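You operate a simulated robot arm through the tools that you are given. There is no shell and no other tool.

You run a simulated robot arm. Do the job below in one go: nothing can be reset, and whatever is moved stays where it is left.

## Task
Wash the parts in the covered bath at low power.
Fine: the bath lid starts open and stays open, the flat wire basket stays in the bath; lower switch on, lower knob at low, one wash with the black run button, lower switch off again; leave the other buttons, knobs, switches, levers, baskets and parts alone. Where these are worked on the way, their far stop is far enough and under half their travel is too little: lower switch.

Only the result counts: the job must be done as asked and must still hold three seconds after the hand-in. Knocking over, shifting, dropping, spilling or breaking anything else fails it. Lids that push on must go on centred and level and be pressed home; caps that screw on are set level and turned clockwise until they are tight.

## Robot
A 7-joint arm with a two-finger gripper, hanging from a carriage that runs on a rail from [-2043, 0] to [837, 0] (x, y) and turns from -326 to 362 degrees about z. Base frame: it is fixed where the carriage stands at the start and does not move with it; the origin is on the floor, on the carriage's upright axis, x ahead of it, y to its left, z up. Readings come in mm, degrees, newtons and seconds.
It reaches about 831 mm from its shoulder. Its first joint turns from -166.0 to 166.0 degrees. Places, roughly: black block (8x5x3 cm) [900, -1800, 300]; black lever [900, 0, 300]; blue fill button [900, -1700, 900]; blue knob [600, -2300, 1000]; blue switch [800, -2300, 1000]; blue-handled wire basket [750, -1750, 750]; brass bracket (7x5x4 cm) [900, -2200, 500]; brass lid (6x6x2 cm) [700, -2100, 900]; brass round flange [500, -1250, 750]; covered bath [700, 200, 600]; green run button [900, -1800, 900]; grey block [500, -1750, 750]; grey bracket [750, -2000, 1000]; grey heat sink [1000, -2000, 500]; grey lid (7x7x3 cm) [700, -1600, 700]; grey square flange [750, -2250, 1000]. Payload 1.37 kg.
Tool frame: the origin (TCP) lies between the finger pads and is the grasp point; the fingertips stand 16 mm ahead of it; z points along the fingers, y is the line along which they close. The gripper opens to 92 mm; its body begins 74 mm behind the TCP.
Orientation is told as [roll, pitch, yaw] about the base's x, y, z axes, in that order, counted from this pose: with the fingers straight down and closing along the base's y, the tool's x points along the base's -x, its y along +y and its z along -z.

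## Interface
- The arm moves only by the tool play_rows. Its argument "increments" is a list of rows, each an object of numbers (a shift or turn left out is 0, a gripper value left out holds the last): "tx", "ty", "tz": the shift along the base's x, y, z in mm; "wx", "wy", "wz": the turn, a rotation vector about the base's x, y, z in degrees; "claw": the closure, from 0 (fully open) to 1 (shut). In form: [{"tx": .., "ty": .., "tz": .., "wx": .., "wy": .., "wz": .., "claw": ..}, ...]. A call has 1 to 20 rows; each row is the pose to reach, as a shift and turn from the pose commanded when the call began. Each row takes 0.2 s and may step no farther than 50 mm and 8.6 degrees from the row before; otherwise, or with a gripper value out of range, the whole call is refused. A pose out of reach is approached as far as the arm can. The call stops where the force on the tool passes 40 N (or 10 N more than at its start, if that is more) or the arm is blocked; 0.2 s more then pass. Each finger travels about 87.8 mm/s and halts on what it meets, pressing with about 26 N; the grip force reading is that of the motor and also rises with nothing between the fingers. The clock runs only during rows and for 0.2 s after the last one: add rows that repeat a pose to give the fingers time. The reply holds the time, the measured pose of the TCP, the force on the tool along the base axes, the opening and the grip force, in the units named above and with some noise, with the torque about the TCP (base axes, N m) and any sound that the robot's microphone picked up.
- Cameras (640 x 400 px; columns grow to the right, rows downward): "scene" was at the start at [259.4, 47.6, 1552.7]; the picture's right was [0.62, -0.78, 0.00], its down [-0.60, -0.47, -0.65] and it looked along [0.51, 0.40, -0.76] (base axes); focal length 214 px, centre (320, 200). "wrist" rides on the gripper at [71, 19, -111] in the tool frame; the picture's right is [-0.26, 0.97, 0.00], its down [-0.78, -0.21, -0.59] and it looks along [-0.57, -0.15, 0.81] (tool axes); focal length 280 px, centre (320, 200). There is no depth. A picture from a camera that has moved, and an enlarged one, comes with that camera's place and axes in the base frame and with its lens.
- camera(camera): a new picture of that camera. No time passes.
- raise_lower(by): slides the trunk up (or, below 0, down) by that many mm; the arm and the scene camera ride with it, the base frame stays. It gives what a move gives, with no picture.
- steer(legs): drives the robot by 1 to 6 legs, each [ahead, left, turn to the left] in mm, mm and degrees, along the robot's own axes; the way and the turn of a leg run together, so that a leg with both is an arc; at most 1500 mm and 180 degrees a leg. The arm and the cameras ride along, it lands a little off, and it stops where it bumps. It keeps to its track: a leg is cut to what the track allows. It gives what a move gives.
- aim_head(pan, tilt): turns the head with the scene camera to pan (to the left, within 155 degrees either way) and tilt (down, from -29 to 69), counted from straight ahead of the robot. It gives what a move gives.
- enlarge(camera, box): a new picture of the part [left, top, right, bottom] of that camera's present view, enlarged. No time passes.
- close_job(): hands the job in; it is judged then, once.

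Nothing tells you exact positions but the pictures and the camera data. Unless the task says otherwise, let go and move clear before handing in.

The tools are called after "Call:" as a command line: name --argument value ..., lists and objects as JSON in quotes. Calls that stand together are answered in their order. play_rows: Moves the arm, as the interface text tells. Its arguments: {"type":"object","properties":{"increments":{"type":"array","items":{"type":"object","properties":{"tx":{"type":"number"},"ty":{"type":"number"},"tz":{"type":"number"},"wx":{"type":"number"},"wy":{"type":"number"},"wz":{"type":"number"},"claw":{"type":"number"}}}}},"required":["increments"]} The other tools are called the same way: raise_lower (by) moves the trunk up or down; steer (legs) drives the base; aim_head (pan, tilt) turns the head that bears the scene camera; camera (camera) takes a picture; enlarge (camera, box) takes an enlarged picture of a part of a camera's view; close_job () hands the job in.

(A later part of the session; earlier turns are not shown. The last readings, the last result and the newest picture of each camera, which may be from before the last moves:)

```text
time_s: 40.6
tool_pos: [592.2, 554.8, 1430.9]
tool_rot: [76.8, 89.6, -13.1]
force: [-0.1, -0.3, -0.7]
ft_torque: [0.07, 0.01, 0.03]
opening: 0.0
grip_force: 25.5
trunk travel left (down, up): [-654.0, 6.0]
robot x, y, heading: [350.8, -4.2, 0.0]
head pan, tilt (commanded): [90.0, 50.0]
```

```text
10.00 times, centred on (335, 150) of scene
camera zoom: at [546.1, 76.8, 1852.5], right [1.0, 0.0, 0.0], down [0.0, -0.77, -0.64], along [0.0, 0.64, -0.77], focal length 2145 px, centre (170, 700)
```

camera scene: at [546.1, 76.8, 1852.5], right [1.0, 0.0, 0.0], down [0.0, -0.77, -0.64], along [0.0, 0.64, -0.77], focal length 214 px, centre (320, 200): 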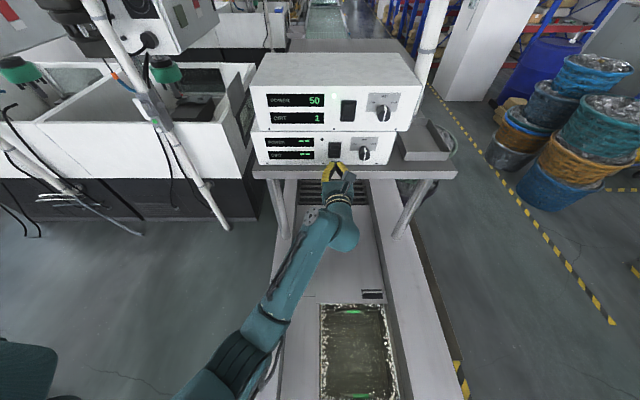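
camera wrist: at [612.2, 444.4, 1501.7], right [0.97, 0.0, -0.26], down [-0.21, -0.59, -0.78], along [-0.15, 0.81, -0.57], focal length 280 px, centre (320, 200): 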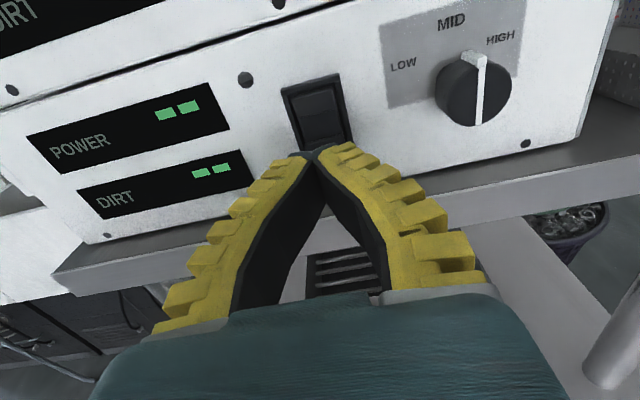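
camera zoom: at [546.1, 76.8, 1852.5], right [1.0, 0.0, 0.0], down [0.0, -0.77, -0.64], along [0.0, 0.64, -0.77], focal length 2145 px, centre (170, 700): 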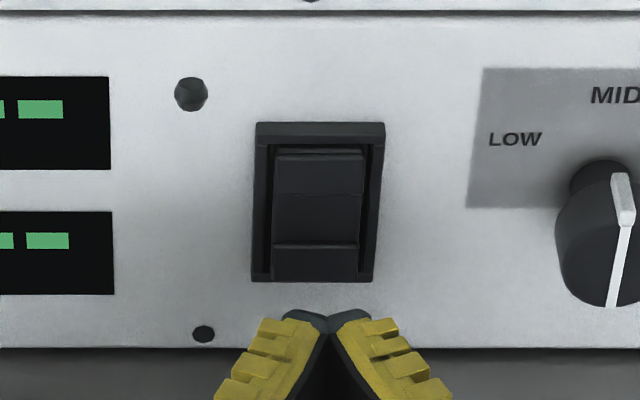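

Comparing: on the upper (on) unit the rocker's top sticks out and the bottom is pressed; on the lower (off) unit the bottom sticks out. So I press the lower rocker's bottom pad (z≈1412) to turn it on.

Call:
play_rows --increments '[{"tx": 1.5, "tz": -10}, {"tx": 1.5, "ty": 15, "tz": -18}, {"tx": 1.5, "ty": 35, "tz": -18}, {"tx": 1.5, "ty": 45, "tz": -18}, {"tx": 1.5, "ty": 50, "tz": -18}, {"tx": 1.5, "ty": 54, "tz": -18}, {"tx": 1.5, "ty": 57, "tz": -18}, {"tx": 1.5, "ty": 60, "tz": -18}]'

Call:
camera --camera "wrist"

```text
time_s: 42.4
tool_pos: [591.3, 614.9, 1411.9]
tool_rot: [84.5, 89.7, -5.5]
force: [0.5, -0.5, 0.0]
ft_torque: [0.0, 0.02, 0.0]
opening: 0.1
grip_force: 27.2
trunk travel left (down, up): [-654.0, 6.0]
robot x, y, heading: [346.7, -1.6, 0.0]
head pan, tilt (commanded): [90.0, 50.0]
```

```text
taken
camera wrist: at [611.9, 504.1, 1483.4], right [0.97, 0.0, -0.26], down [-0.21, -0.59, -0.78], along [-0.15, 0.81, -0.57], focal length 280 px, centre (320, 200)
```

wrist: 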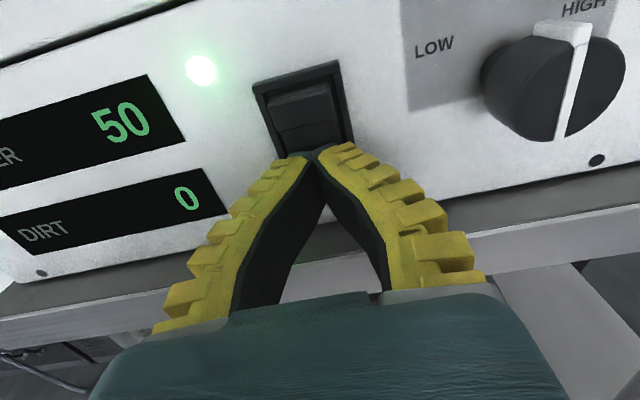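

The lower unit lit up (POWER 50, DIRT 0). I'll nudge a few mm further to be sure the rocker is at its stop, then back off.

Call:
play_rows --increments '[{"ty": 2}, {"ty": 4}, {"ty": 6}]'

Call:
play_rows --increments '[{"ty": -15}, {"ty": -40}, {"ty": -80}]'

Call:
enlarge --camera "scene" --box '[260, 110, 420, 210]'

Call:
enlarge --camera "scene" --box '[315, 130, 355, 170]'

Call:
camera --camera "wrist"

```text
time_s: 43.2
tool_pos: [592.8, 616.9, 1412.5]
tool_rot: [71.9, 89.6, -18.2]
force: [-2.0, -28.9, 4.2]
ft_torque: [0.29, -0.04, 0.02]
opening: 5.9
grip_force: 27.9
trunk travel left (down, up): [-654.0, 6.0]
robot x, y, heading: [348.1, -1.9, -0.1]
head pan, tilt (commanded): [90.0, 50.0]
```

```text
time_s: 44.0
tool_pos: [588.9, 541.0, 1415.1]
tool_rot: [96.8, 89.5, 6.9]
force: [-0.8, 0.4, 0.4]
ft_torque: [-0.06, -0.01, -0.02]
opening: 0.2
grip_force: 28.0
trunk travel left (down, up): [-654.0, 6.0]
robot x, y, heading: [349.4, 0.4, 0.1]
head pan, tilt (commanded): [90.0, 50.0]
```

```text
4.00 times, centred on (340, 160) of scene
camera zoom: at [546.1, 77.2, 1852.5], right [1.0, 0.0, 0.0], down [0.0, -0.77, -0.64], along [0.0, 0.64, -0.77], focal length 858 px, centre (240, 360)
```

zoom: 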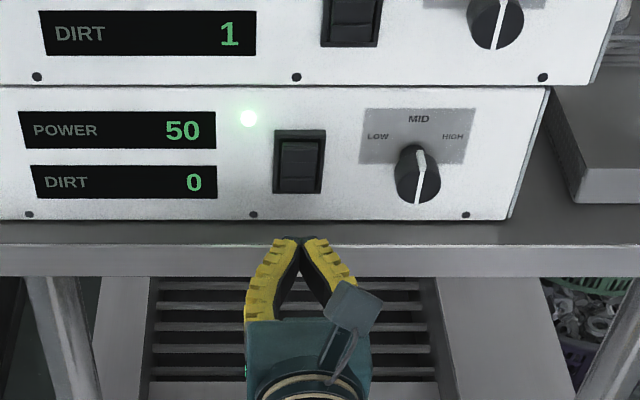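

```text
10.00 times, centred on (335, 150) of scene
camera zoom: at [546.1, 77.2, 1852.5], right [1.0, 0.0, 0.0], down [0.0, -0.77, -0.64], along [0.0, 0.64, -0.77], focal length 2145 px, centre (170, 700)
```

zoom: 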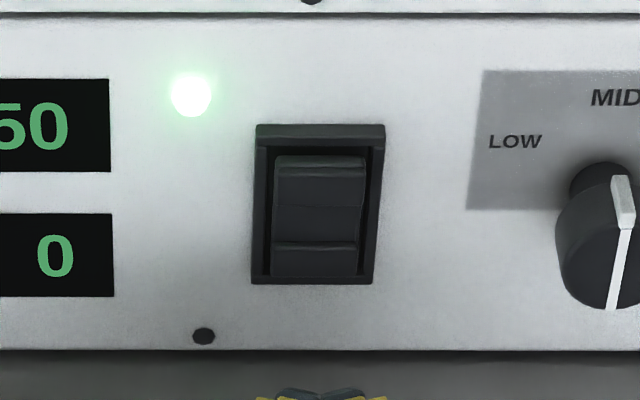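

```text
taken
camera wrist: at [610.9, 430.5, 1484.3], right [0.97, 0.0, -0.26], down [-0.21, -0.59, -0.78], along [-0.15, 0.81, -0.57], focal length 280 px, centre (320, 200)
```

wrist: 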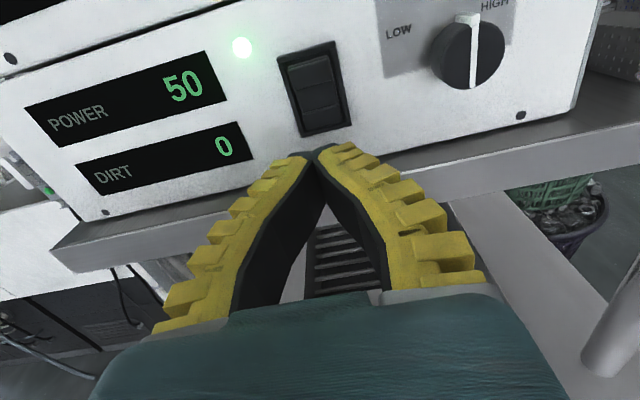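

The lower switch is on. Now the lower knob: I'll zoom in on it from both cameras to fix its axis before grasping.

Call:
enlarge --camera "scene" --box '[344, 125, 392, 170]'

Call:
enlarge --camera "wrist" --box '[380, 0, 540, 100]'

```text
8.89 times, centred on (368, 148) of scene
camera zoom: at [546.1, 77.2, 1852.5], right [1.0, 0.0, 0.0], down [0.0, -0.77, -0.64], along [0.0, 0.64, -0.77], focal length 1906 px, centre (-107, 667)
```

zoom: 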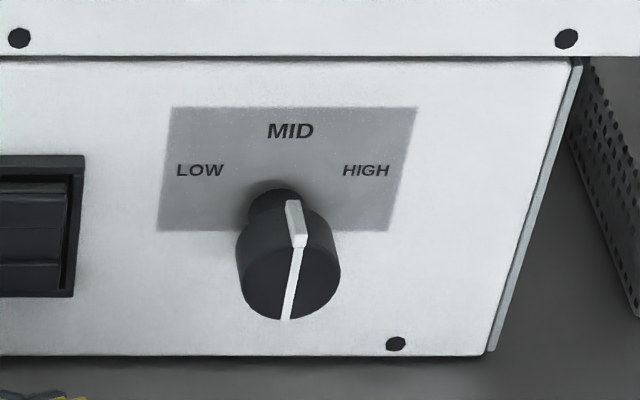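

```text
4.00 times, centred on (460, 50) of wrist
camera zoom: at [610.9, 430.5, 1484.3], right [0.97, 0.0, -0.26], down [-0.21, -0.59, -0.78], along [-0.15, 0.81, -0.57], focal length 1122 px, centre (-240, 800)
```

zoom: 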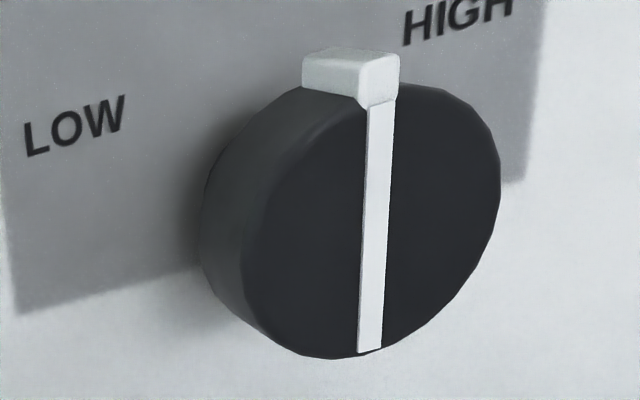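

The knob's axis is near x≈684, z≈1436 with its front at y≈601. I'll move in front of it with fingers open and first test in free air that a −60° roll is reachable.

Call:
play_rows --increments '[{"tx": 25, "ty": -5, "tz": 5, "claw": 0}, {"tx": 50, "ty": -10, "tz": 10, "claw": 0}, {"tx": 75, "ty": -10, "tz": 16, "claw": 0}, {"tx": 94, "ty": -10, "tz": 21, "claw": 0}, {"tx": 94, "ty": -10, "tz": 21, "claw": 0}]'

Call:
play_rows --increments '[{"wy": -8.5}, {"wy": -17}, {"wy": -25.5}, {"wy": -34}, {"wy": -42.5}, {"wy": -51}, {"wy": -59.5}, {"wy": -66}]'

Call:
camera --camera "wrist"

```text
time_s: 45.2
tool_pos: [687.8, 531.8, 1434.8]
tool_rot: [85.5, 89.6, -4.4]
force: [-0.8, -0.3, -1.2]
ft_torque: [0.02, 0.02, -0.02]
opening: 92.0
grip_force: 0.1
trunk travel left (down, up): [-654.0, 6.0]
robot x, y, heading: [345.1, -2.0, 0.5]
head pan, tilt (commanded): [90.0, 50.0]
```

```text
time_s: 47.0
tool_pos: [686.2, 530.3, 1433.5]
tool_rot: [90.0, 23.4, 0.1]
force: [-0.5, -0.8, 0.3]
ft_torque: [0.01, 0.01, 0.02]
opening: 91.8
grip_force: 0.1
trunk travel left (down, up): [-654.0, 6.0]
robot x, y, heading: [349.2, 0.8, -0.0]
head pan, tilt (commanded): [90.0, 50.0]
```

```text
taken
camera wrist: at [630.1, 420.2, 1478.9], right [0.63, 0.0, 0.78], down [0.63, -0.59, -0.5], along [0.46, 0.81, -0.37], focal length 280 px, centre (320, 200)
```

wrist: 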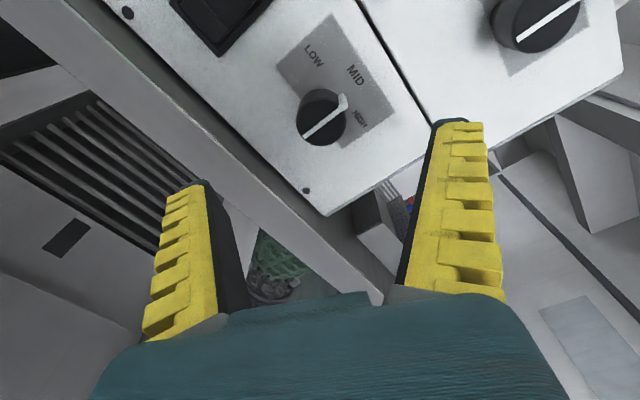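

The −66° roll is reachable. I'll roll back, centre on the knob axis (x≈683.5, z≈1437) and take another look before closing in.

Call:
play_rows --increments '[{"wy": 8.5}, {"wy": 17}, {"wy": 25.5}, {"wy": 34}, {"wy": 42.5}, {"wy": 51}, {"wy": 59.5}, {"wy": 66, "tx": -2, "tz": 2}, {"wy": 66, "tx": -3, "tz": 4}]'

Call:
camera --camera "wrist"

Call:
enlarge --camera "wrist" --box '[200, 40, 440, 190]'

Call:
enlarge --camera "scene" --box '[320, 110, 440, 200]'

```text
time_s: 49.0
tool_pos: [683.9, 529.6, 1437.7]
tool_rot: [88.0, 89.7, -1.9]
force: [0.7, 0.8, 0.0]
ft_torque: [0.02, 0.0, -0.03]
opening: 92.0
grip_force: 0.0
trunk travel left (down, up): [-654.0, 6.0]
robot x, y, heading: [345.6, 1.3, -0.1]
head pan, tilt (commanded): [90.0, 50.0]
```

```text
taken
camera wrist: at [704.4, 419.9, 1508.1], right [0.97, 0.0, -0.26], down [-0.21, -0.59, -0.78], along [-0.15, 0.81, -0.57], focal length 280 px, centre (320, 200)
```

wrist: 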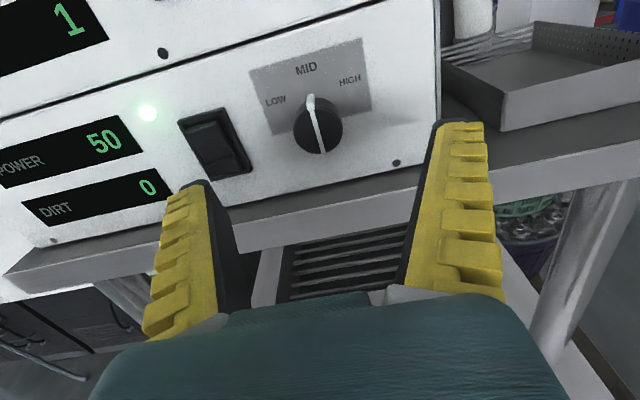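

```text
2.67 times, centred on (320, 115) of wrist
camera zoom: at [704.4, 419.9, 1508.1], right [0.97, 0.0, -0.26], down [-0.21, -0.59, -0.78], along [-0.15, 0.81, -0.57], focal length 748 px, centre (320, 427)
```

zoom: 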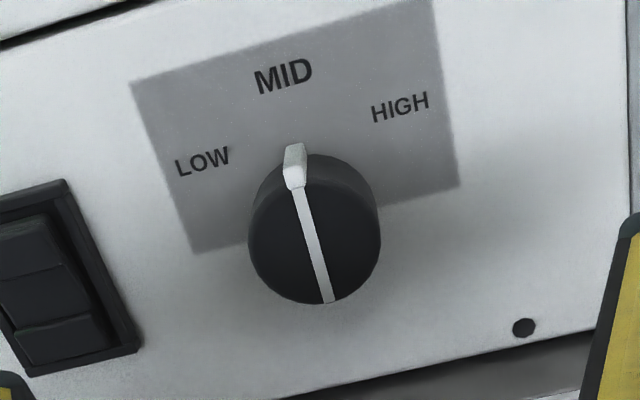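

```text
4.44 times, centred on (380, 155) of scene
camera zoom: at [546.1, 77.0, 1852.5], right [1.0, 0.0, 0.0], down [0.0, -0.77, -0.64], along [0.0, 0.64, -0.77], focal length 953 px, centre (53, 400)
```

zoom: 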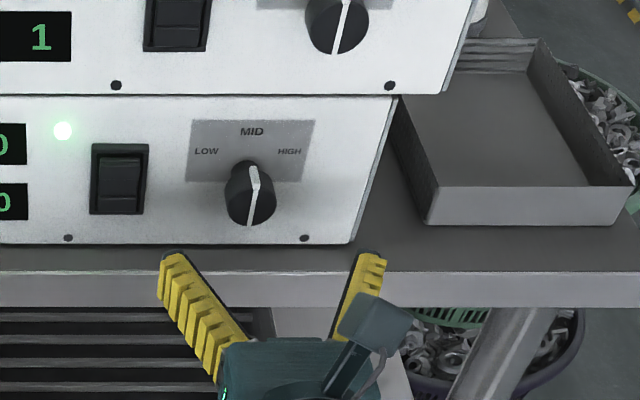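

Knob axis relative to the tool is within about 1.5 mm. I'll correct that, move in so the pads straddle the knob, and close.

Call:
play_rows --increments '[{"tx": -1.3, "ty": 25, "tz": -1}, {"tx": -1.3, "ty": 45, "tz": -1}, {"tx": -1.3, "ty": 60, "tz": -1}, {"tx": -1.3, "ty": 70, "tz": -1}, {"tx": -1.3, "ty": 75, "tz": -1}, {"tx": -1.3, "ty": 79, "tz": -1}]'

Call:
camera --camera "wrist"

Call:
enlarge --camera "scene" --box '[320, 110, 440, 200]'

```text
time_s: 50.4
tool_pos: [681.7, 609.0, 1437.0]
tool_rot: [85.0, 89.5, -4.8]
force: [-0.3, -1.4, 0.1]
ft_torque: [0.02, -0.02, 0.01]
opening: 91.9
grip_force: 0.0
trunk travel left (down, up): [-654.0, 6.0]
robot x, y, heading: [350.5, 2.3, 0.2]
head pan, tilt (commanded): [90.0, 50.0]
```

```text
taken
camera wrist: at [701.7, 499.3, 1507.1], right [0.97, 0.0, -0.26], down [-0.21, -0.59, -0.78], along [-0.15, 0.81, -0.57], focal length 280 px, centre (320, 200)
```

wrist: 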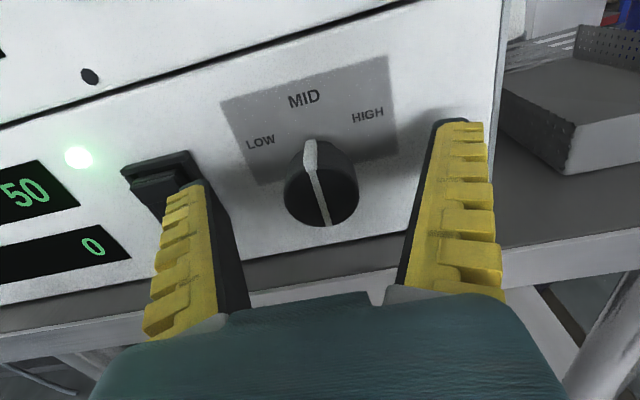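

```text
4.44 times, centred on (380, 155) of scene
camera zoom: at [546.1, 77.0, 1852.5], right [1.0, 0.0, 0.0], down [0.0, -0.77, -0.64], along [0.0, 0.64, -0.77], focal length 953 px, centre (53, 400)
```

zoom: 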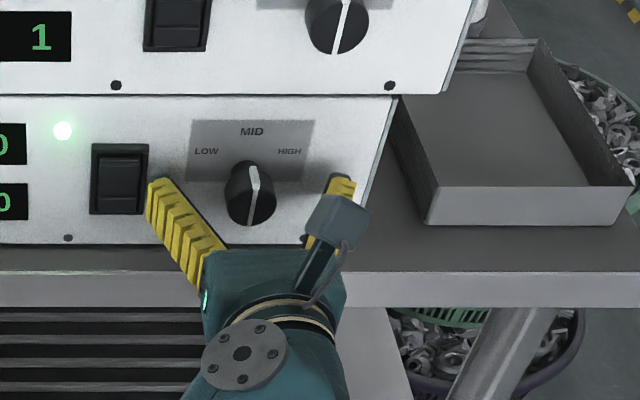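

Well centred. Now close on the knob.

Call:
play_rows --increments '[{"claw": 0.5}, {"claw": 1}, {"claw": 1}, {"claw": 1}, {"claw": 1}]'

Call:
camera --camera "wrist"

```text
time_s: 51.6
tool_pos: [683.1, 609.9, 1437.8]
tool_rot: [90.2, 89.6, 0.2]
force: [2.6, -1.2, 1.7]
ft_torque: [0.11, 0.05, -0.02]
opening: 28.7
grip_force: 28.1
trunk travel left (down, up): [-654.0, 6.0]
robot x, y, heading: [348.3, -0.9, 0.3]
head pan, tilt (commanded): [90.0, 50.0]
```

```text
taken
camera wrist: at [702.3, 499.0, 1507.6], right [0.97, 0.0, -0.26], down [-0.21, -0.59, -0.78], along [-0.15, 0.81, -0.57], focal length 280 px, centre (320, 200)
```

wrist: 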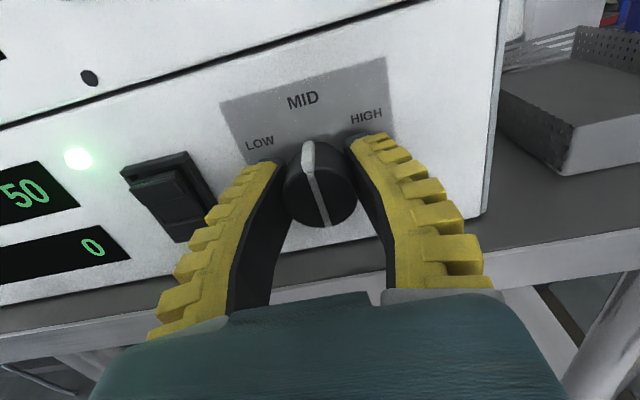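

The knob is held (opening 28.7). Now turn it counter-clockwise (−y rotation) by 30° first and check the display and pointer.

Call:
play_rows --increments '[{"wy": -6}, {"wy": -12}, {"wy": -18}, {"wy": -24}, {"wy": -30}]'

Call:
camera --camera "wrist"

Call:
enlarge --camera "scene" --box '[260, 110, 420, 210]'

```text
time_s: 52.8
tool_pos: [682.1, 609.5, 1437.0]
tool_rot: [89.9, 59.4, 0.0]
force: [2.4, 0.1, 0.1]
ft_torque: [0.16, 0.0, 0.01]
opening: 28.5
grip_force: 28.4
trunk travel left (down, up): [-654.0, 6.0]
robot x, y, heading: [350.2, -1.3, 0.3]
head pan, tilt (commanded): [90.0, 50.0]
```

```text
taken
camera wrist: at [664.4, 498.9, 1507.5], right [0.96, 0.0, 0.26], down [0.21, -0.59, -0.78], along [0.15, 0.81, -0.57], focal length 280 px, centre (320, 200)
```

wrist: 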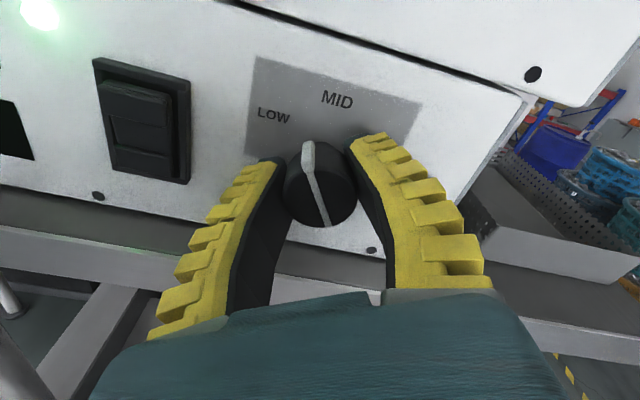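

```text
4.00 times, centred on (340, 160) of scene
camera zoom: at [546.3, 77.0, 1852.5], right [1.0, 0.0, 0.0], down [0.0, -0.77, -0.64], along [0.0, 0.64, -0.77], focal length 858 px, centre (240, 360)
```

zoom: 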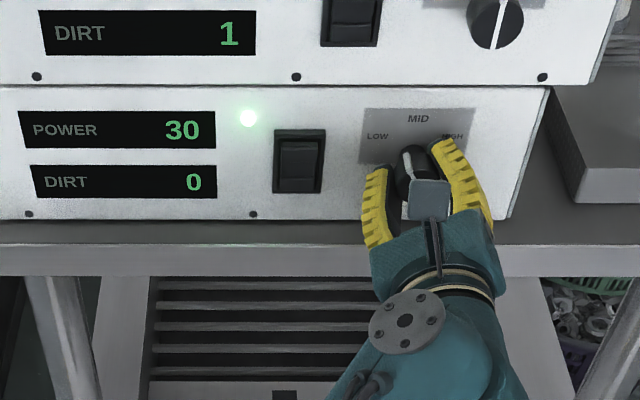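

The knob follows with no slip; POWER fell from 50 to 30. I continue turning toward the LOW mark in two steps.

Call:
play_rows --increments '[{"wy": -6}, {"wy": -12}, {"wy": -18}, {"wy": -24}]'

Call:
camera --camera "wrist"

Call:
enlarge --camera "scene" --box '[260, 110, 420, 210]'

```text
time_s: 53.8
tool_pos: [682.5, 609.5, 1436.9]
tool_rot: [90.0, 35.5, -0.1]
force: [3.2, 5.3, -0.3]
ft_torque: [0.03, 0.03, 0.02]
opening: 27.8
grip_force: 27.5
trunk travel left (down, up): [-654.0, 6.0]
robot x, y, heading: [348.9, 0.8, 0.2]
head pan, tilt (commanded): [90.0, 50.0]
```

```text
taken
camera wrist: at [637.1, 498.7, 1493.5], right [0.77, 0.0, 0.63], down [0.51, -0.59, -0.62], along [0.37, 0.81, -0.46], focal length 280 px, centre (320, 200)
```

wrist: 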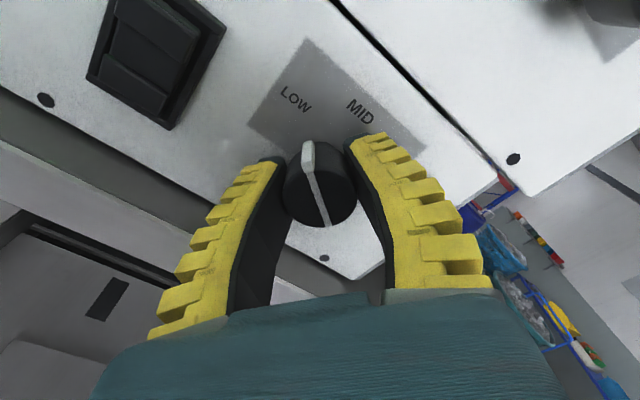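

```text
4.00 times, centred on (340, 160) of scene
camera zoom: at [546.3, 77.2, 1852.6], right [1.0, 0.0, 0.0], down [0.0, -0.77, -0.64], along [0.0, 0.64, -0.77], focal length 858 px, centre (240, 360)
```

zoom: 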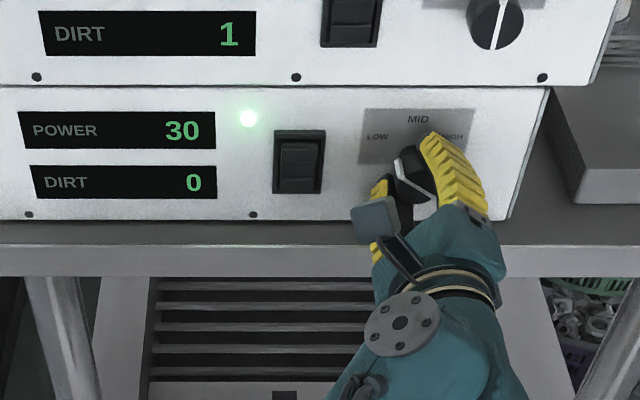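

POWER stays at 30, so that is the LOW setting; the LOW mark sits at about −60°. I'll turn the last 6° and then release and back off.

Call:
play_rows --increments '[{"wy": -3}, {"wy": -6}, {"wy": -6}]'

Call:
enlarge --camera "scene" --box '[260, 110, 420, 210]'

Call:
play_rows --increments '[{"claw": 0.5}, {"claw": 0.2}, {"claw": 0}, {"claw": 0}, {"ty": -20, "claw": 0}, {"ty": -50}, {"ty": -90}]'

Call:
camera --camera "wrist"

Call:
enlarge --camera "scene" --box '[260, 110, 420, 210]'

```text
time_s: 54.6
tool_pos: [682.0, 607.9, 1436.7]
tool_rot: [89.9, 29.6, -0.1]
force: [1.6, 2.7, -0.1]
ft_torque: [0.0, 0.11, 0.02]
opening: 26.9
grip_force: 28.5
trunk travel left (down, up): [-654.0, 6.0]
robot x, y, heading: [349.0, 3.6, 0.1]
head pan, tilt (commanded): [90.0, 50.0]
```

```text
4.00 times, centred on (340, 160) of scene
camera zoom: at [546.2, 77.1, 1852.6], right [1.0, 0.0, 0.0], down [0.0, -0.77, -0.64], along [0.0, 0.64, -0.77], focal length 858 px, centre (240, 360)
```

zoom: 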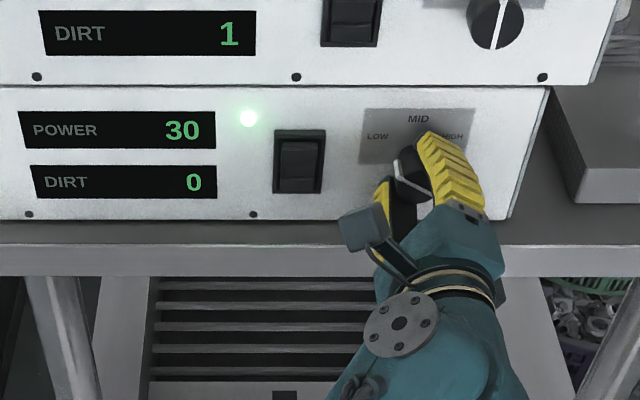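

```text
time_s: 56.2
tool_pos: [682.3, 517.7, 1439.1]
tool_rot: [90.0, 29.7, 0.0]
force: [0.4, 0.2, -0.9]
ft_torque: [-0.03, 0.02, 0.01]
opening: 91.9
grip_force: 0.1
trunk travel left (down, up): [-654.0, 6.0]
robot x, y, heading: [346.5, 0.8, 0.3]
head pan, tilt (commanded): [90.0, 50.0]
```

```text
taken
camera wrist: at [632.2, 408.5, 1490.2], right [0.7, 0.0, 0.71], down [0.57, -0.59, -0.57], along [0.42, 0.81, -0.42], focal length 280 px, centre (320, 200)
```

wrist: 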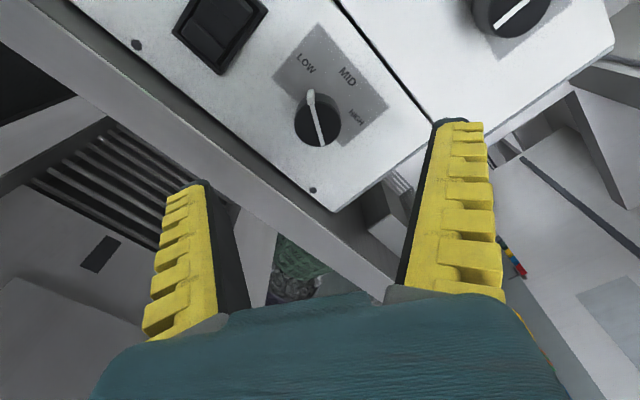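

```text
4.00 times, centred on (340, 160) of scene
camera zoom: at [546.1, 77.2, 1852.5], right [1.0, 0.0, 0.0], down [0.0, -0.77, -0.64], along [0.0, 0.64, -0.77], focal length 858 px, centre (240, 360)
```

zoom: 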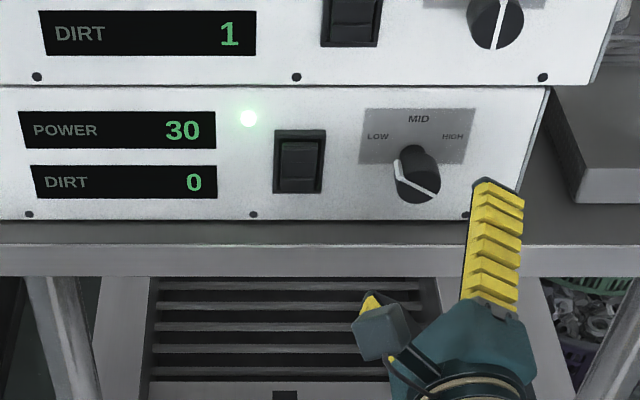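

The knob reads LOW with POWER 30. Next I retract, roll back, and turn the tool downward, heading for the black run button.

Call:
play_rows --increments '[{"ty": -20, "wy": 8.5}, {"ty": -40, "wy": 17}, {"ty": -60, "wy": 25.5}, {"ty": -80, "wy": 34}, {"ty": -100, "wy": 42.5}, {"ty": -120, "wy": 51}, {"ty": -140, "wy": 60}, {"ty": -160, "wy": 60}]'

Call:
play_rows --increments '[{"wx": -8.2, "ty": -10, "tz": -5, "claw": 1}, {"wx": -16.4, "ty": -20, "tz": -10, "claw": 1}, {"wx": -24.6, "ty": -30, "tz": -20}, {"wx": -32.8, "ty": -40, "tz": -30}, {"wx": -41, "ty": -50, "tz": -40}, {"wx": -49.2, "ty": -60, "tz": -55}, {"wx": -57.4, "ty": -70, "tz": -70}, {"wx": -65.6, "ty": -80, "tz": -85}, {"wx": -73.8, "ty": -95, "tz": -100}, {"wx": -82, "ty": -110, "tz": -115}, {"wx": -90, "ty": -125, "tz": -130}]'

Call:
aim_head --pan 0 --tilt 55

Call:
camera --camera "scene"

```text
refused: row 7 steps farther than a row can; nothing moved
```

```text
time_s: 58.6
tool_pos: [682.9, 390.6, 1305.0]
tool_rot: [-0.2, -0.1, -29.6]
force: [0.1, -0.5, 0.2]
ft_torque: [0.02, 0.01, 0.02]
opening: 0.0
grip_force: 26.0
trunk travel left (down, up): [-654.0, 6.0]
robot x, y, heading: [351.0, -0.8, 0.2]
head pan, tilt (commanded): [90.0, 50.0]
```

```text
time_s: 60.2
tool_pos: [683.2, 391.2, 1305.7]
tool_rot: [0.0, -0.1, -29.6]
force: [-0.4, -1.3, -0.1]
ft_torque: [-0.01, 0.01, 0.01]
opening: 0.0
grip_force: 25.6
trunk travel left (down, up): [-654.0, 6.0]
robot x, y, heading: [346.3, -2.7, 0.2]
head pan, tilt (commanded): [0.0, 55.0]
```

```text
taken
camera scene: at [618.4, 0.2, 1846.0], right [0.0, -1.0, 0.0], down [-0.82, 0.0, -0.57], along [0.57, 0.0, -0.82], focal length 214 px, centre (320, 200)
```

scene: 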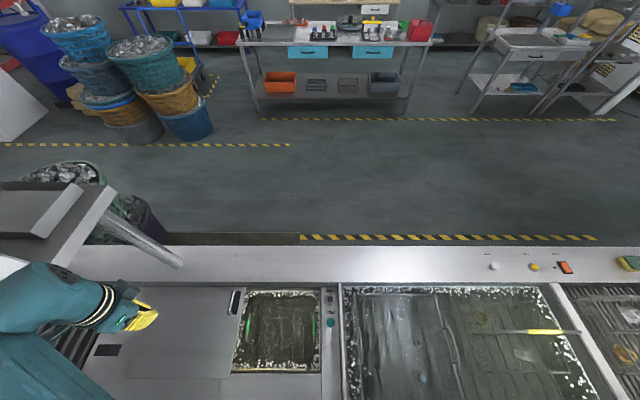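

The tool points down again and is clear. Zooming on the run button area from this viewpoint.

Call:
enlarge --camera "scene" --box '[270, 240, 400, 340]'

Call:
enlarge --camera "scene" --box '[305, 275, 353, 335]'

```text
4.00 times, centred on (335, 290) of scene
camera zoom: at [618.4, 0.2, 1846.0], right [0.0, -1.0, 0.0], down [-0.82, 0.0, -0.57], along [0.57, 0.0, -0.82], focal length 858 px, centre (260, -160)
```

zoom: 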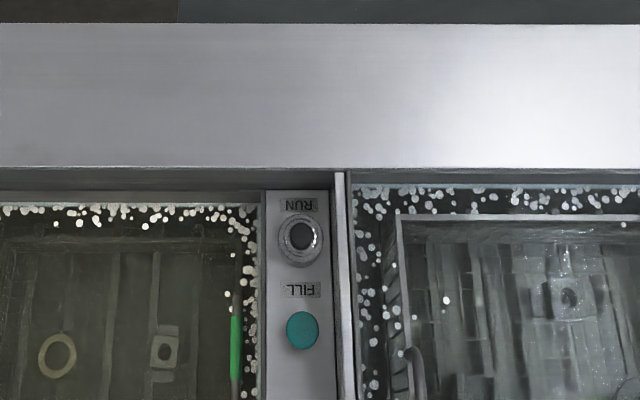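

```text
6.67 times, centred on (329, 305) of scene
camera zoom: at [618.4, 0.2, 1846.0], right [0.0, -1.0, 0.0], down [-0.82, 0.0, -0.57], along [0.57, 0.0, -0.82], focal length 1430 px, centre (260, -500)
```

zoom: 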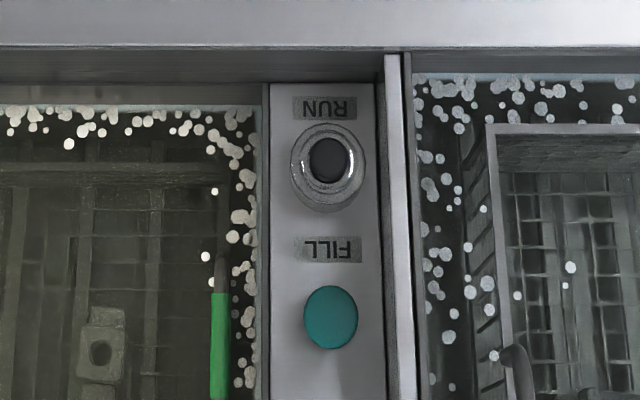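

The RUN label confirms the black button at about [807, −44, 810]; rear wall at x≈858 (top z≈888), divider at y≈−84 (top z≈848). I'll swing the arm over with yaw 0 so the camera side faces the robot, then lower the trunk.

Call:
play_rows --increments '[{"tx": -10, "ty": -36, "wz": 4}, {"tx": -20, "ty": -72, "wz": 8}, {"tx": -30, "ty": -108, "wz": 12}, {"tx": -40, "ty": -144, "wz": 16}, {"tx": -50, "ty": -180, "wz": 20}, {"tx": -60, "ty": -216, "wz": 24}, {"tx": -70, "ty": -252, "wz": 28}, {"tx": -80, "ty": -290, "wz": 29.6}]'

Call:
raise_lower --by -250

Call:
camera --camera "scene"

Call:
camera --camera "wrist"

```text
time_s: 62.0
tool_pos: [603.4, 102.6, 1299.0]
tool_rot: [-0.1, -0.1, 0.1]
force: [0.5, -0.3, 0.2]
ft_torque: [0.02, 0.01, -0.01]
opening: 0.0
grip_force: 25.8
out of reach, approached as far as the arm can: row 7, 8
trunk travel left (down, up): [-654.0, 6.0]
robot x, y, heading: [347.2, -2.6, 0.3]
head pan, tilt (commanded): [0.0, 55.0]
```

```text
time_s: 64.6
tool_pos: [602.3, 104.0, 1049.2]
tool_rot: [0.0, -0.2, 0.0]
force: [0.7, -1.3, 0.4]
ft_torque: [-0.03, -0.01, 0.01]
opening: 0.1
grip_force: 26.1
trunk travel left (down, up): [-404.0, 256.0]
robot x, y, heading: [345.8, -0.3, -0.1]
head pan, tilt (commanded): [0.0, 55.0]
```

```text
taken
camera scene: at [618.4, 0.1, 1596.0], right [0.0, -1.0, 0.0], down [-0.82, 0.0, -0.57], along [0.57, 0.0, -0.82], focal length 214 px, centre (320, 200)
```

scene: 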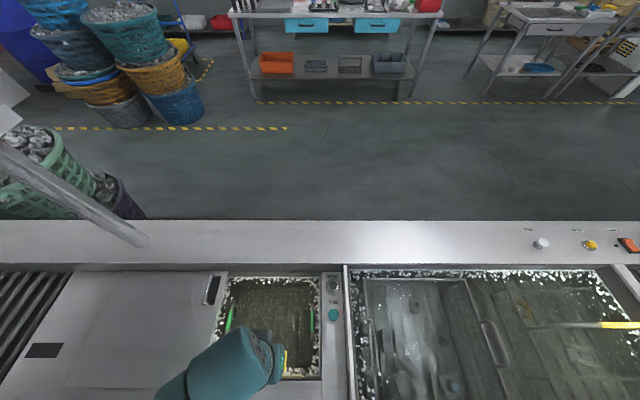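

```text
taken
camera wrist: at [532.7, 123.5, 1159.9], right [0.26, 0.96, 0.0], down [0.78, -0.21, 0.59], along [0.57, -0.15, -0.81], focal length 280 px, centre (320, 200)
```

wrist: 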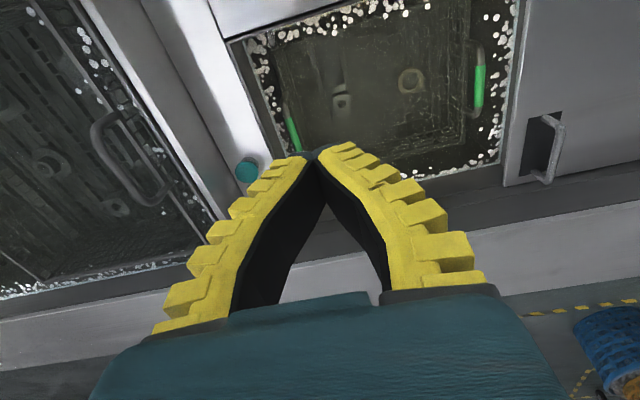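

Call:
enlarge --camera "scene" --box '[308, 260, 356, 320]'

Call:
play_rows --increments '[{"tx": 30, "ty": -25}, {"tx": 60, "ty": -50}, {"tx": 90, "ty": -75}, {"tx": 120, "ty": -100}, {"tx": 150, "ty": -125}, {"tx": 180, "ty": -148}, {"tx": 204, "ty": -148, "tz": -20}, {"tx": 204, "ty": -148, "tz": -60}, {"tx": 204, "ty": -148, "tz": -100}]'

Call:
camera --camera "wrist"

Call:
camera --camera "scene"

```text
6.67 times, centred on (332, 290) of scene
camera zoom: at [618.4, 0.1, 1596.0], right [0.0, -1.0, 0.0], down [-0.82, 0.0, -0.57], along [0.57, 0.0, -0.82], focal length 1430 px, centre (240, -400)
```

zoom: 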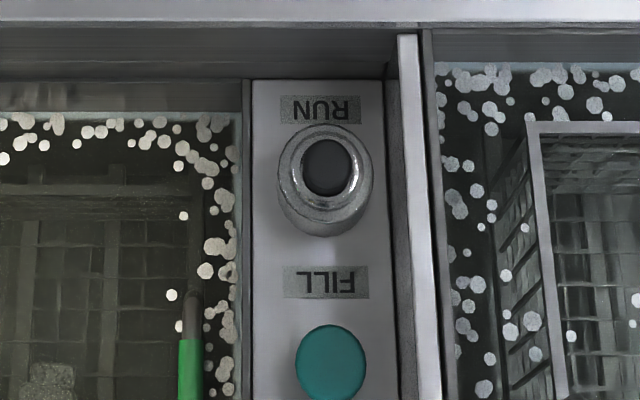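

```text
time_s: 66.6
tool_pos: [807.7, -43.4, 949.4]
tool_rot: [0.0, -0.2, 0.1]
force: [0.5, -0.3, 0.2]
ft_torque: [0.02, 0.0, -0.01]
opening: 0.0
grip_force: 26.2
trunk travel left (down, up): [-404.0, 256.0]
robot x, y, heading: [346.8, 0.4, 0.2]
head pan, tilt (commanded): [0.0, 55.0]
```

```text
taken
camera wrist: at [736.9, -23.9, 1060.0], right [0.26, 0.96, 0.0], down [0.78, -0.21, 0.59], along [0.57, -0.15, -0.81], focal length 280 px, centre (320, 200)
```

wrist: 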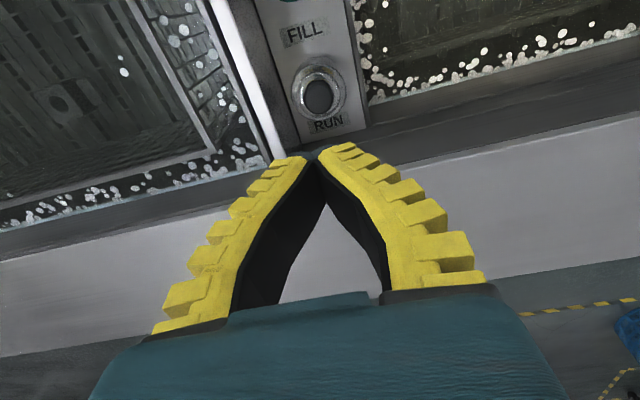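

```text
taken
camera scene: at [618.3, 0.1, 1596.0], right [0.0, -1.0, 0.0], down [-0.82, 0.0, -0.57], along [0.57, 0.0, -0.82], focal length 214 px, centre (320, 200)
```

scene: 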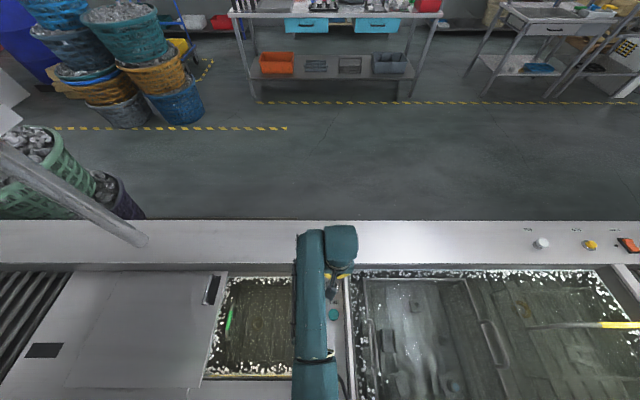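

I'm above the button with about 120 mm to spare. Zooming the wrist camera to see whether the black cap is proud of its bezel.

Call:
enlarge --camera "wrist" --box '[270, 40, 370, 140]'

Call:
enlarge --camera "wrist" --box '[240, 120, 400, 220]'

```text
4.00 times, centred on (320, 90) of wrist
camera zoom: at [736.9, -23.9, 1060.0], right [0.26, 0.96, 0.0], down [0.78, -0.21, 0.59], along [0.57, -0.15, -0.81], focal length 1122 px, centre (320, 640)
```

zoom: 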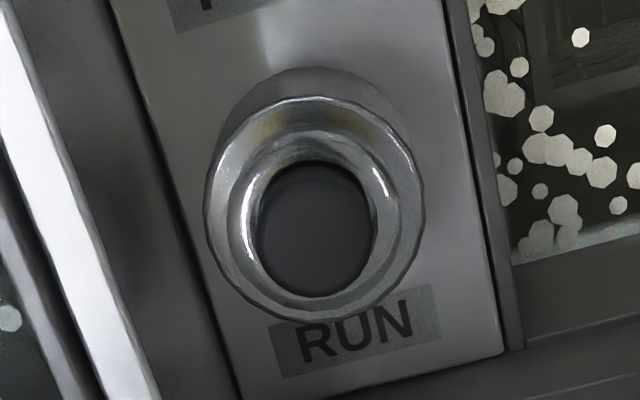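

```text
4.00 times, centred on (320, 170) of wrist
camera zoom: at [736.9, -23.9, 1060.0], right [0.26, 0.96, 0.0], down [0.78, -0.21, 0.59], along [0.57, -0.15, -0.81], focal length 1122 px, centre (320, 320)
```

zoom: 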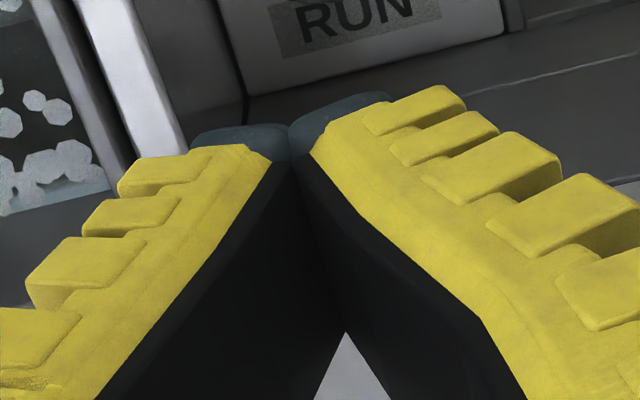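

The black cap is recessed in a ring of about 28 mm inner diameter, so a shut fingertip pair (≈27 mm wide) may not enter. I'll use one fingertip: yaw −90°, fingers parted to ~34 mm, with the +x finger over the button and the other over the bare panel between RUN and FILL.

Call:
play_rows --increments '[{"wz": -8.2, "tx": -4}, {"wz": -16.4, "tx": -8}, {"wz": -24.6, "tx": -12}, {"wz": -32.8, "tx": -16}, {"wz": -41, "tx": -20}, {"wz": -49.2, "tx": -23, "claw": 0.63}, {"wz": -57.4, "tx": -23, "claw": 0.63}, {"wz": -65.6, "tx": -23, "claw": 0.63}, {"wz": -73.8, "tx": -23, "claw": 0.63}, {"wz": -82, "tx": -23, "claw": 0.63}, {"wz": -90, "tx": -23, "claw": 0.63}]'

Call:
camera --camera "wrist"

Call:
enlarge --camera "wrist" --box '[200, 60, 440, 210]'

```text
time_s: 69.0
tool_pos: [784.4, -45.4, 949.3]
tool_rot: [0.0, -0.2, -90.1]
force: [0.0, -0.1, 1.0]
ft_torque: [0.0, 0.01, 0.01]
opening: 37.5
grip_force: 2.9
trunk travel left (down, up): [-404.0, 256.0]
robot x, y, heading: [345.8, 1.8, -0.1]
head pan, tilt (commanded): [0.0, 55.0]
```

```text
taken
camera wrist: at [804.4, 27.1, 1060.1], right [0.96, -0.27, 0.0], down [-0.21, -0.78, 0.59], along [-0.16, -0.57, -0.81], focal length 280 px, centre (320, 200)
```

wrist: 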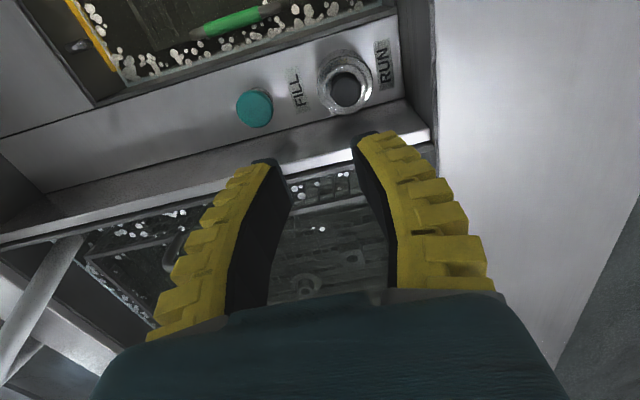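

```text
2.67 times, centred on (320, 135) of wrist
camera zoom: at [804.4, 27.1, 1060.1], right [0.96, -0.27, 0.0], down [-0.21, -0.78, 0.59], along [-0.16, -0.57, -0.81], focal length 748 px, centre (320, 373)
```

zoom: 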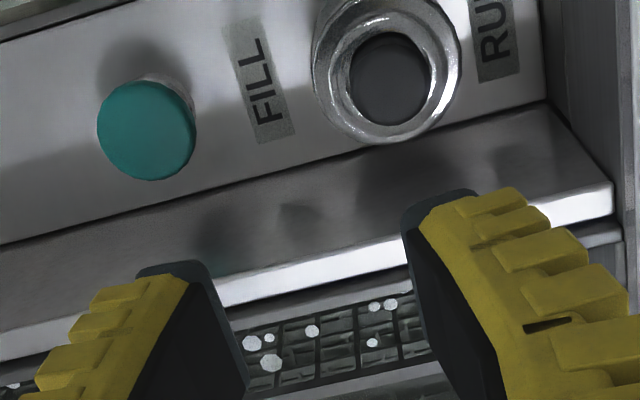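

Call:
enlarge --camera "wrist" --box '[300, 40, 396, 130]'

Call:
enlarge --camera "wrist" --box '[330, 110, 426, 170]'

```text
4.44 times, centred on (348, 85) of wrist
camera zoom: at [804.4, 27.1, 1060.1], right [0.96, -0.27, 0.0], down [-0.21, -0.78, 0.59], along [-0.16, -0.57, -0.81], focal length 1246 px, centre (196, 711)
```

zoom: 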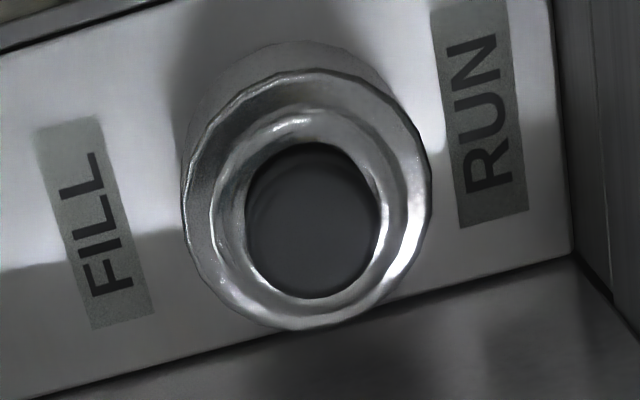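

```text
6.67 times, centred on (378, 140) of wrist
camera zoom: at [804.4, 27.1, 1060.1], right [0.96, -0.27, 0.0], down [-0.21, -0.78, 0.59], along [-0.16, -0.57, -0.81], focal length 1869 px, centre (-67, 600)
```

zoom: 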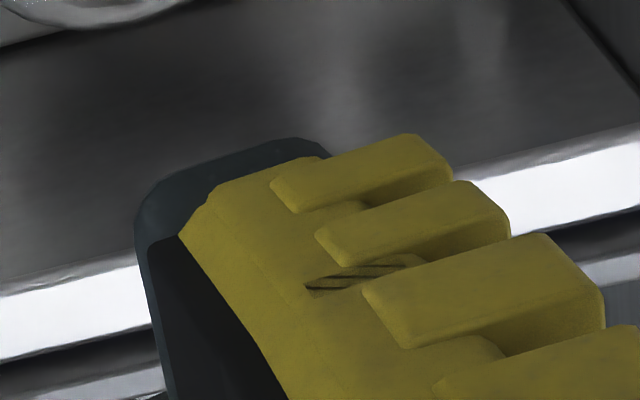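

The cap seems to stand proud of the ring. I shift 3.5 mm so the +x finger is over the button, and descend to about 10 mm above it for a check.

Call:
play_rows --increments '[{"tx": -3.5, "tz": -30}, {"tx": -3.5, "tz": -60}, {"tx": -3.5, "tz": -85}, {"tx": -3.5, "tz": -100}]'

Call:
camera --camera "wrist"

Call:
enlarge --camera "wrist" --box '[200, 60, 440, 210]'

Call:
enlarge --camera "scene" --box '[290, 240, 386, 320]'

```text
time_s: 70.0
tool_pos: [780.7, -43.4, 849.0]
tool_rot: [-0.1, -0.2, -90.0]
force: [-0.6, 0.0, 0.0]
ft_torque: [0.02, 0.03, -0.03]
opening: 37.9
grip_force: 2.7
trunk travel left (down, up): [-404.0, 256.0]
robot x, y, heading: [348.5, 1.4, -0.1]
head pan, tilt (commanded): [0.0, 55.0]
```

```text
taken
camera wrist: at [801.1, 27.8, 960.1], right [0.96, -0.26, 0.0], down [-0.21, -0.78, 0.59], along [-0.15, -0.57, -0.81], focal length 280 px, centre (320, 200)
```

wrist: 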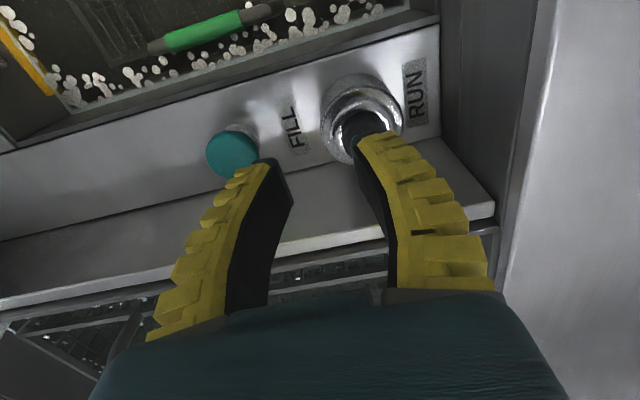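

```text
2.67 times, centred on (320, 135) of wrist
camera zoom: at [801.1, 27.8, 960.1], right [0.96, -0.26, 0.0], down [-0.21, -0.78, 0.59], along [-0.15, -0.57, -0.81], focal length 748 px, centre (320, 373)
```

zoom: 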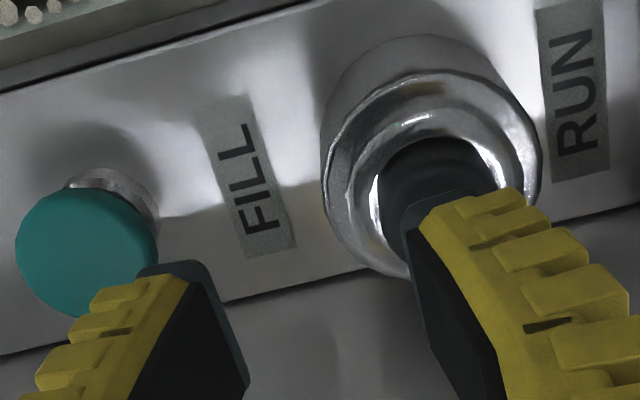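

```text
5.00 times, centred on (338, 280) of scene
camera zoom: at [618.4, 0.1, 1596.0], right [0.0, -1.0, 0.0], down [-0.82, 0.0, -0.57], along [0.57, 0.0, -0.82], focal length 1072 px, centre (230, -200)
```

zoom: 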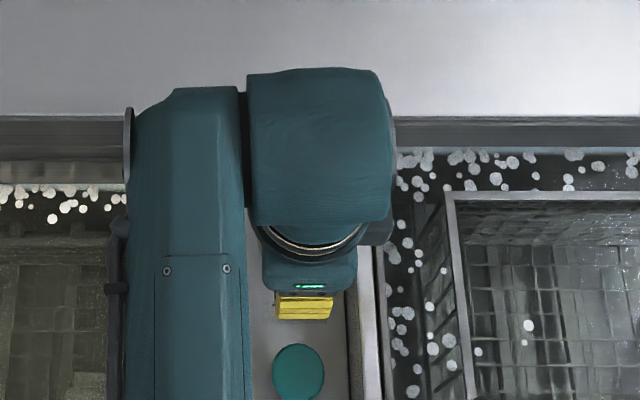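

The +x finger lines up over the black cap. I'll come down in small steps while watching the force.

Call:
play_rows --increments '[{"tz": -5}, {"tz": -10}, {"tz": -15}, {"tz": -19}]'

Call:
enlarge --camera "wrist" --box '[200, 60, 440, 210]'

```text
time_s: 71.0
tool_pos: [780.9, -43.0, 830.4]
tool_rot: [0.0, -0.2, -90.1]
force: [0.1, 0.1, 0.1]
ft_torque: [0.01, 0.01, -0.03]
opening: 37.5
grip_force: 2.6
trunk travel left (down, up): [-404.0, 256.0]
robot x, y, heading: [344.1, 1.7, -0.0]
head pan, tilt (commanded): [0.0, 55.0]
```

```text
2.67 times, centred on (320, 135) of wrist
camera zoom: at [801.9, 27.7, 940.6], right [0.96, -0.26, 0.0], down [-0.21, -0.78, 0.59], along [-0.15, -0.57, -0.81], focal length 748 px, centre (320, 373)
```

zoom: 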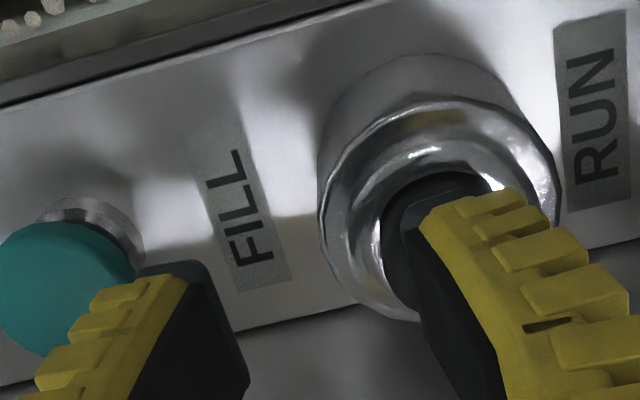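

Call:
play_rows --increments '[{"tz": -3}, {"tz": -6}, {"tz": -9}, {"tz": -12}]'

Call:
enlarge --camera "wrist" --box '[200, 60, 440, 210]'

```text
time_s: 72.0
tool_pos: [782.7, -44.5, 820.9]
tool_rot: [0.2, -0.1, -89.9]
force: [-0.2, 0.5, 10.9]
ft_torque: [-0.05, -0.28, 0.05]
opening: 38.8
grip_force: 2.3
trunk travel left (down, up): [-404.0, 256.0]
robot x, y, heading: [346.6, 2.5, 0.3]
head pan, tilt (commanded): [0.0, 55.0]
heard: click
```

```text
2.67 times, centred on (320, 135) of wrist
camera zoom: at [802.8, 27.7, 930.5], right [0.96, -0.26, 0.0], down [-0.21, -0.78, 0.59], along [-0.15, -0.57, -0.81], focal length 748 px, centre (320, 373)
```

zoom: 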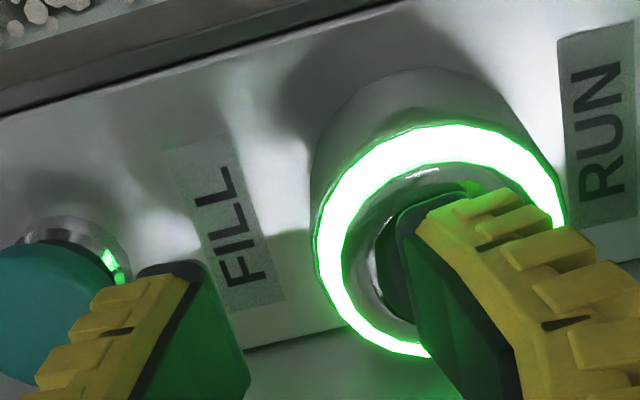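

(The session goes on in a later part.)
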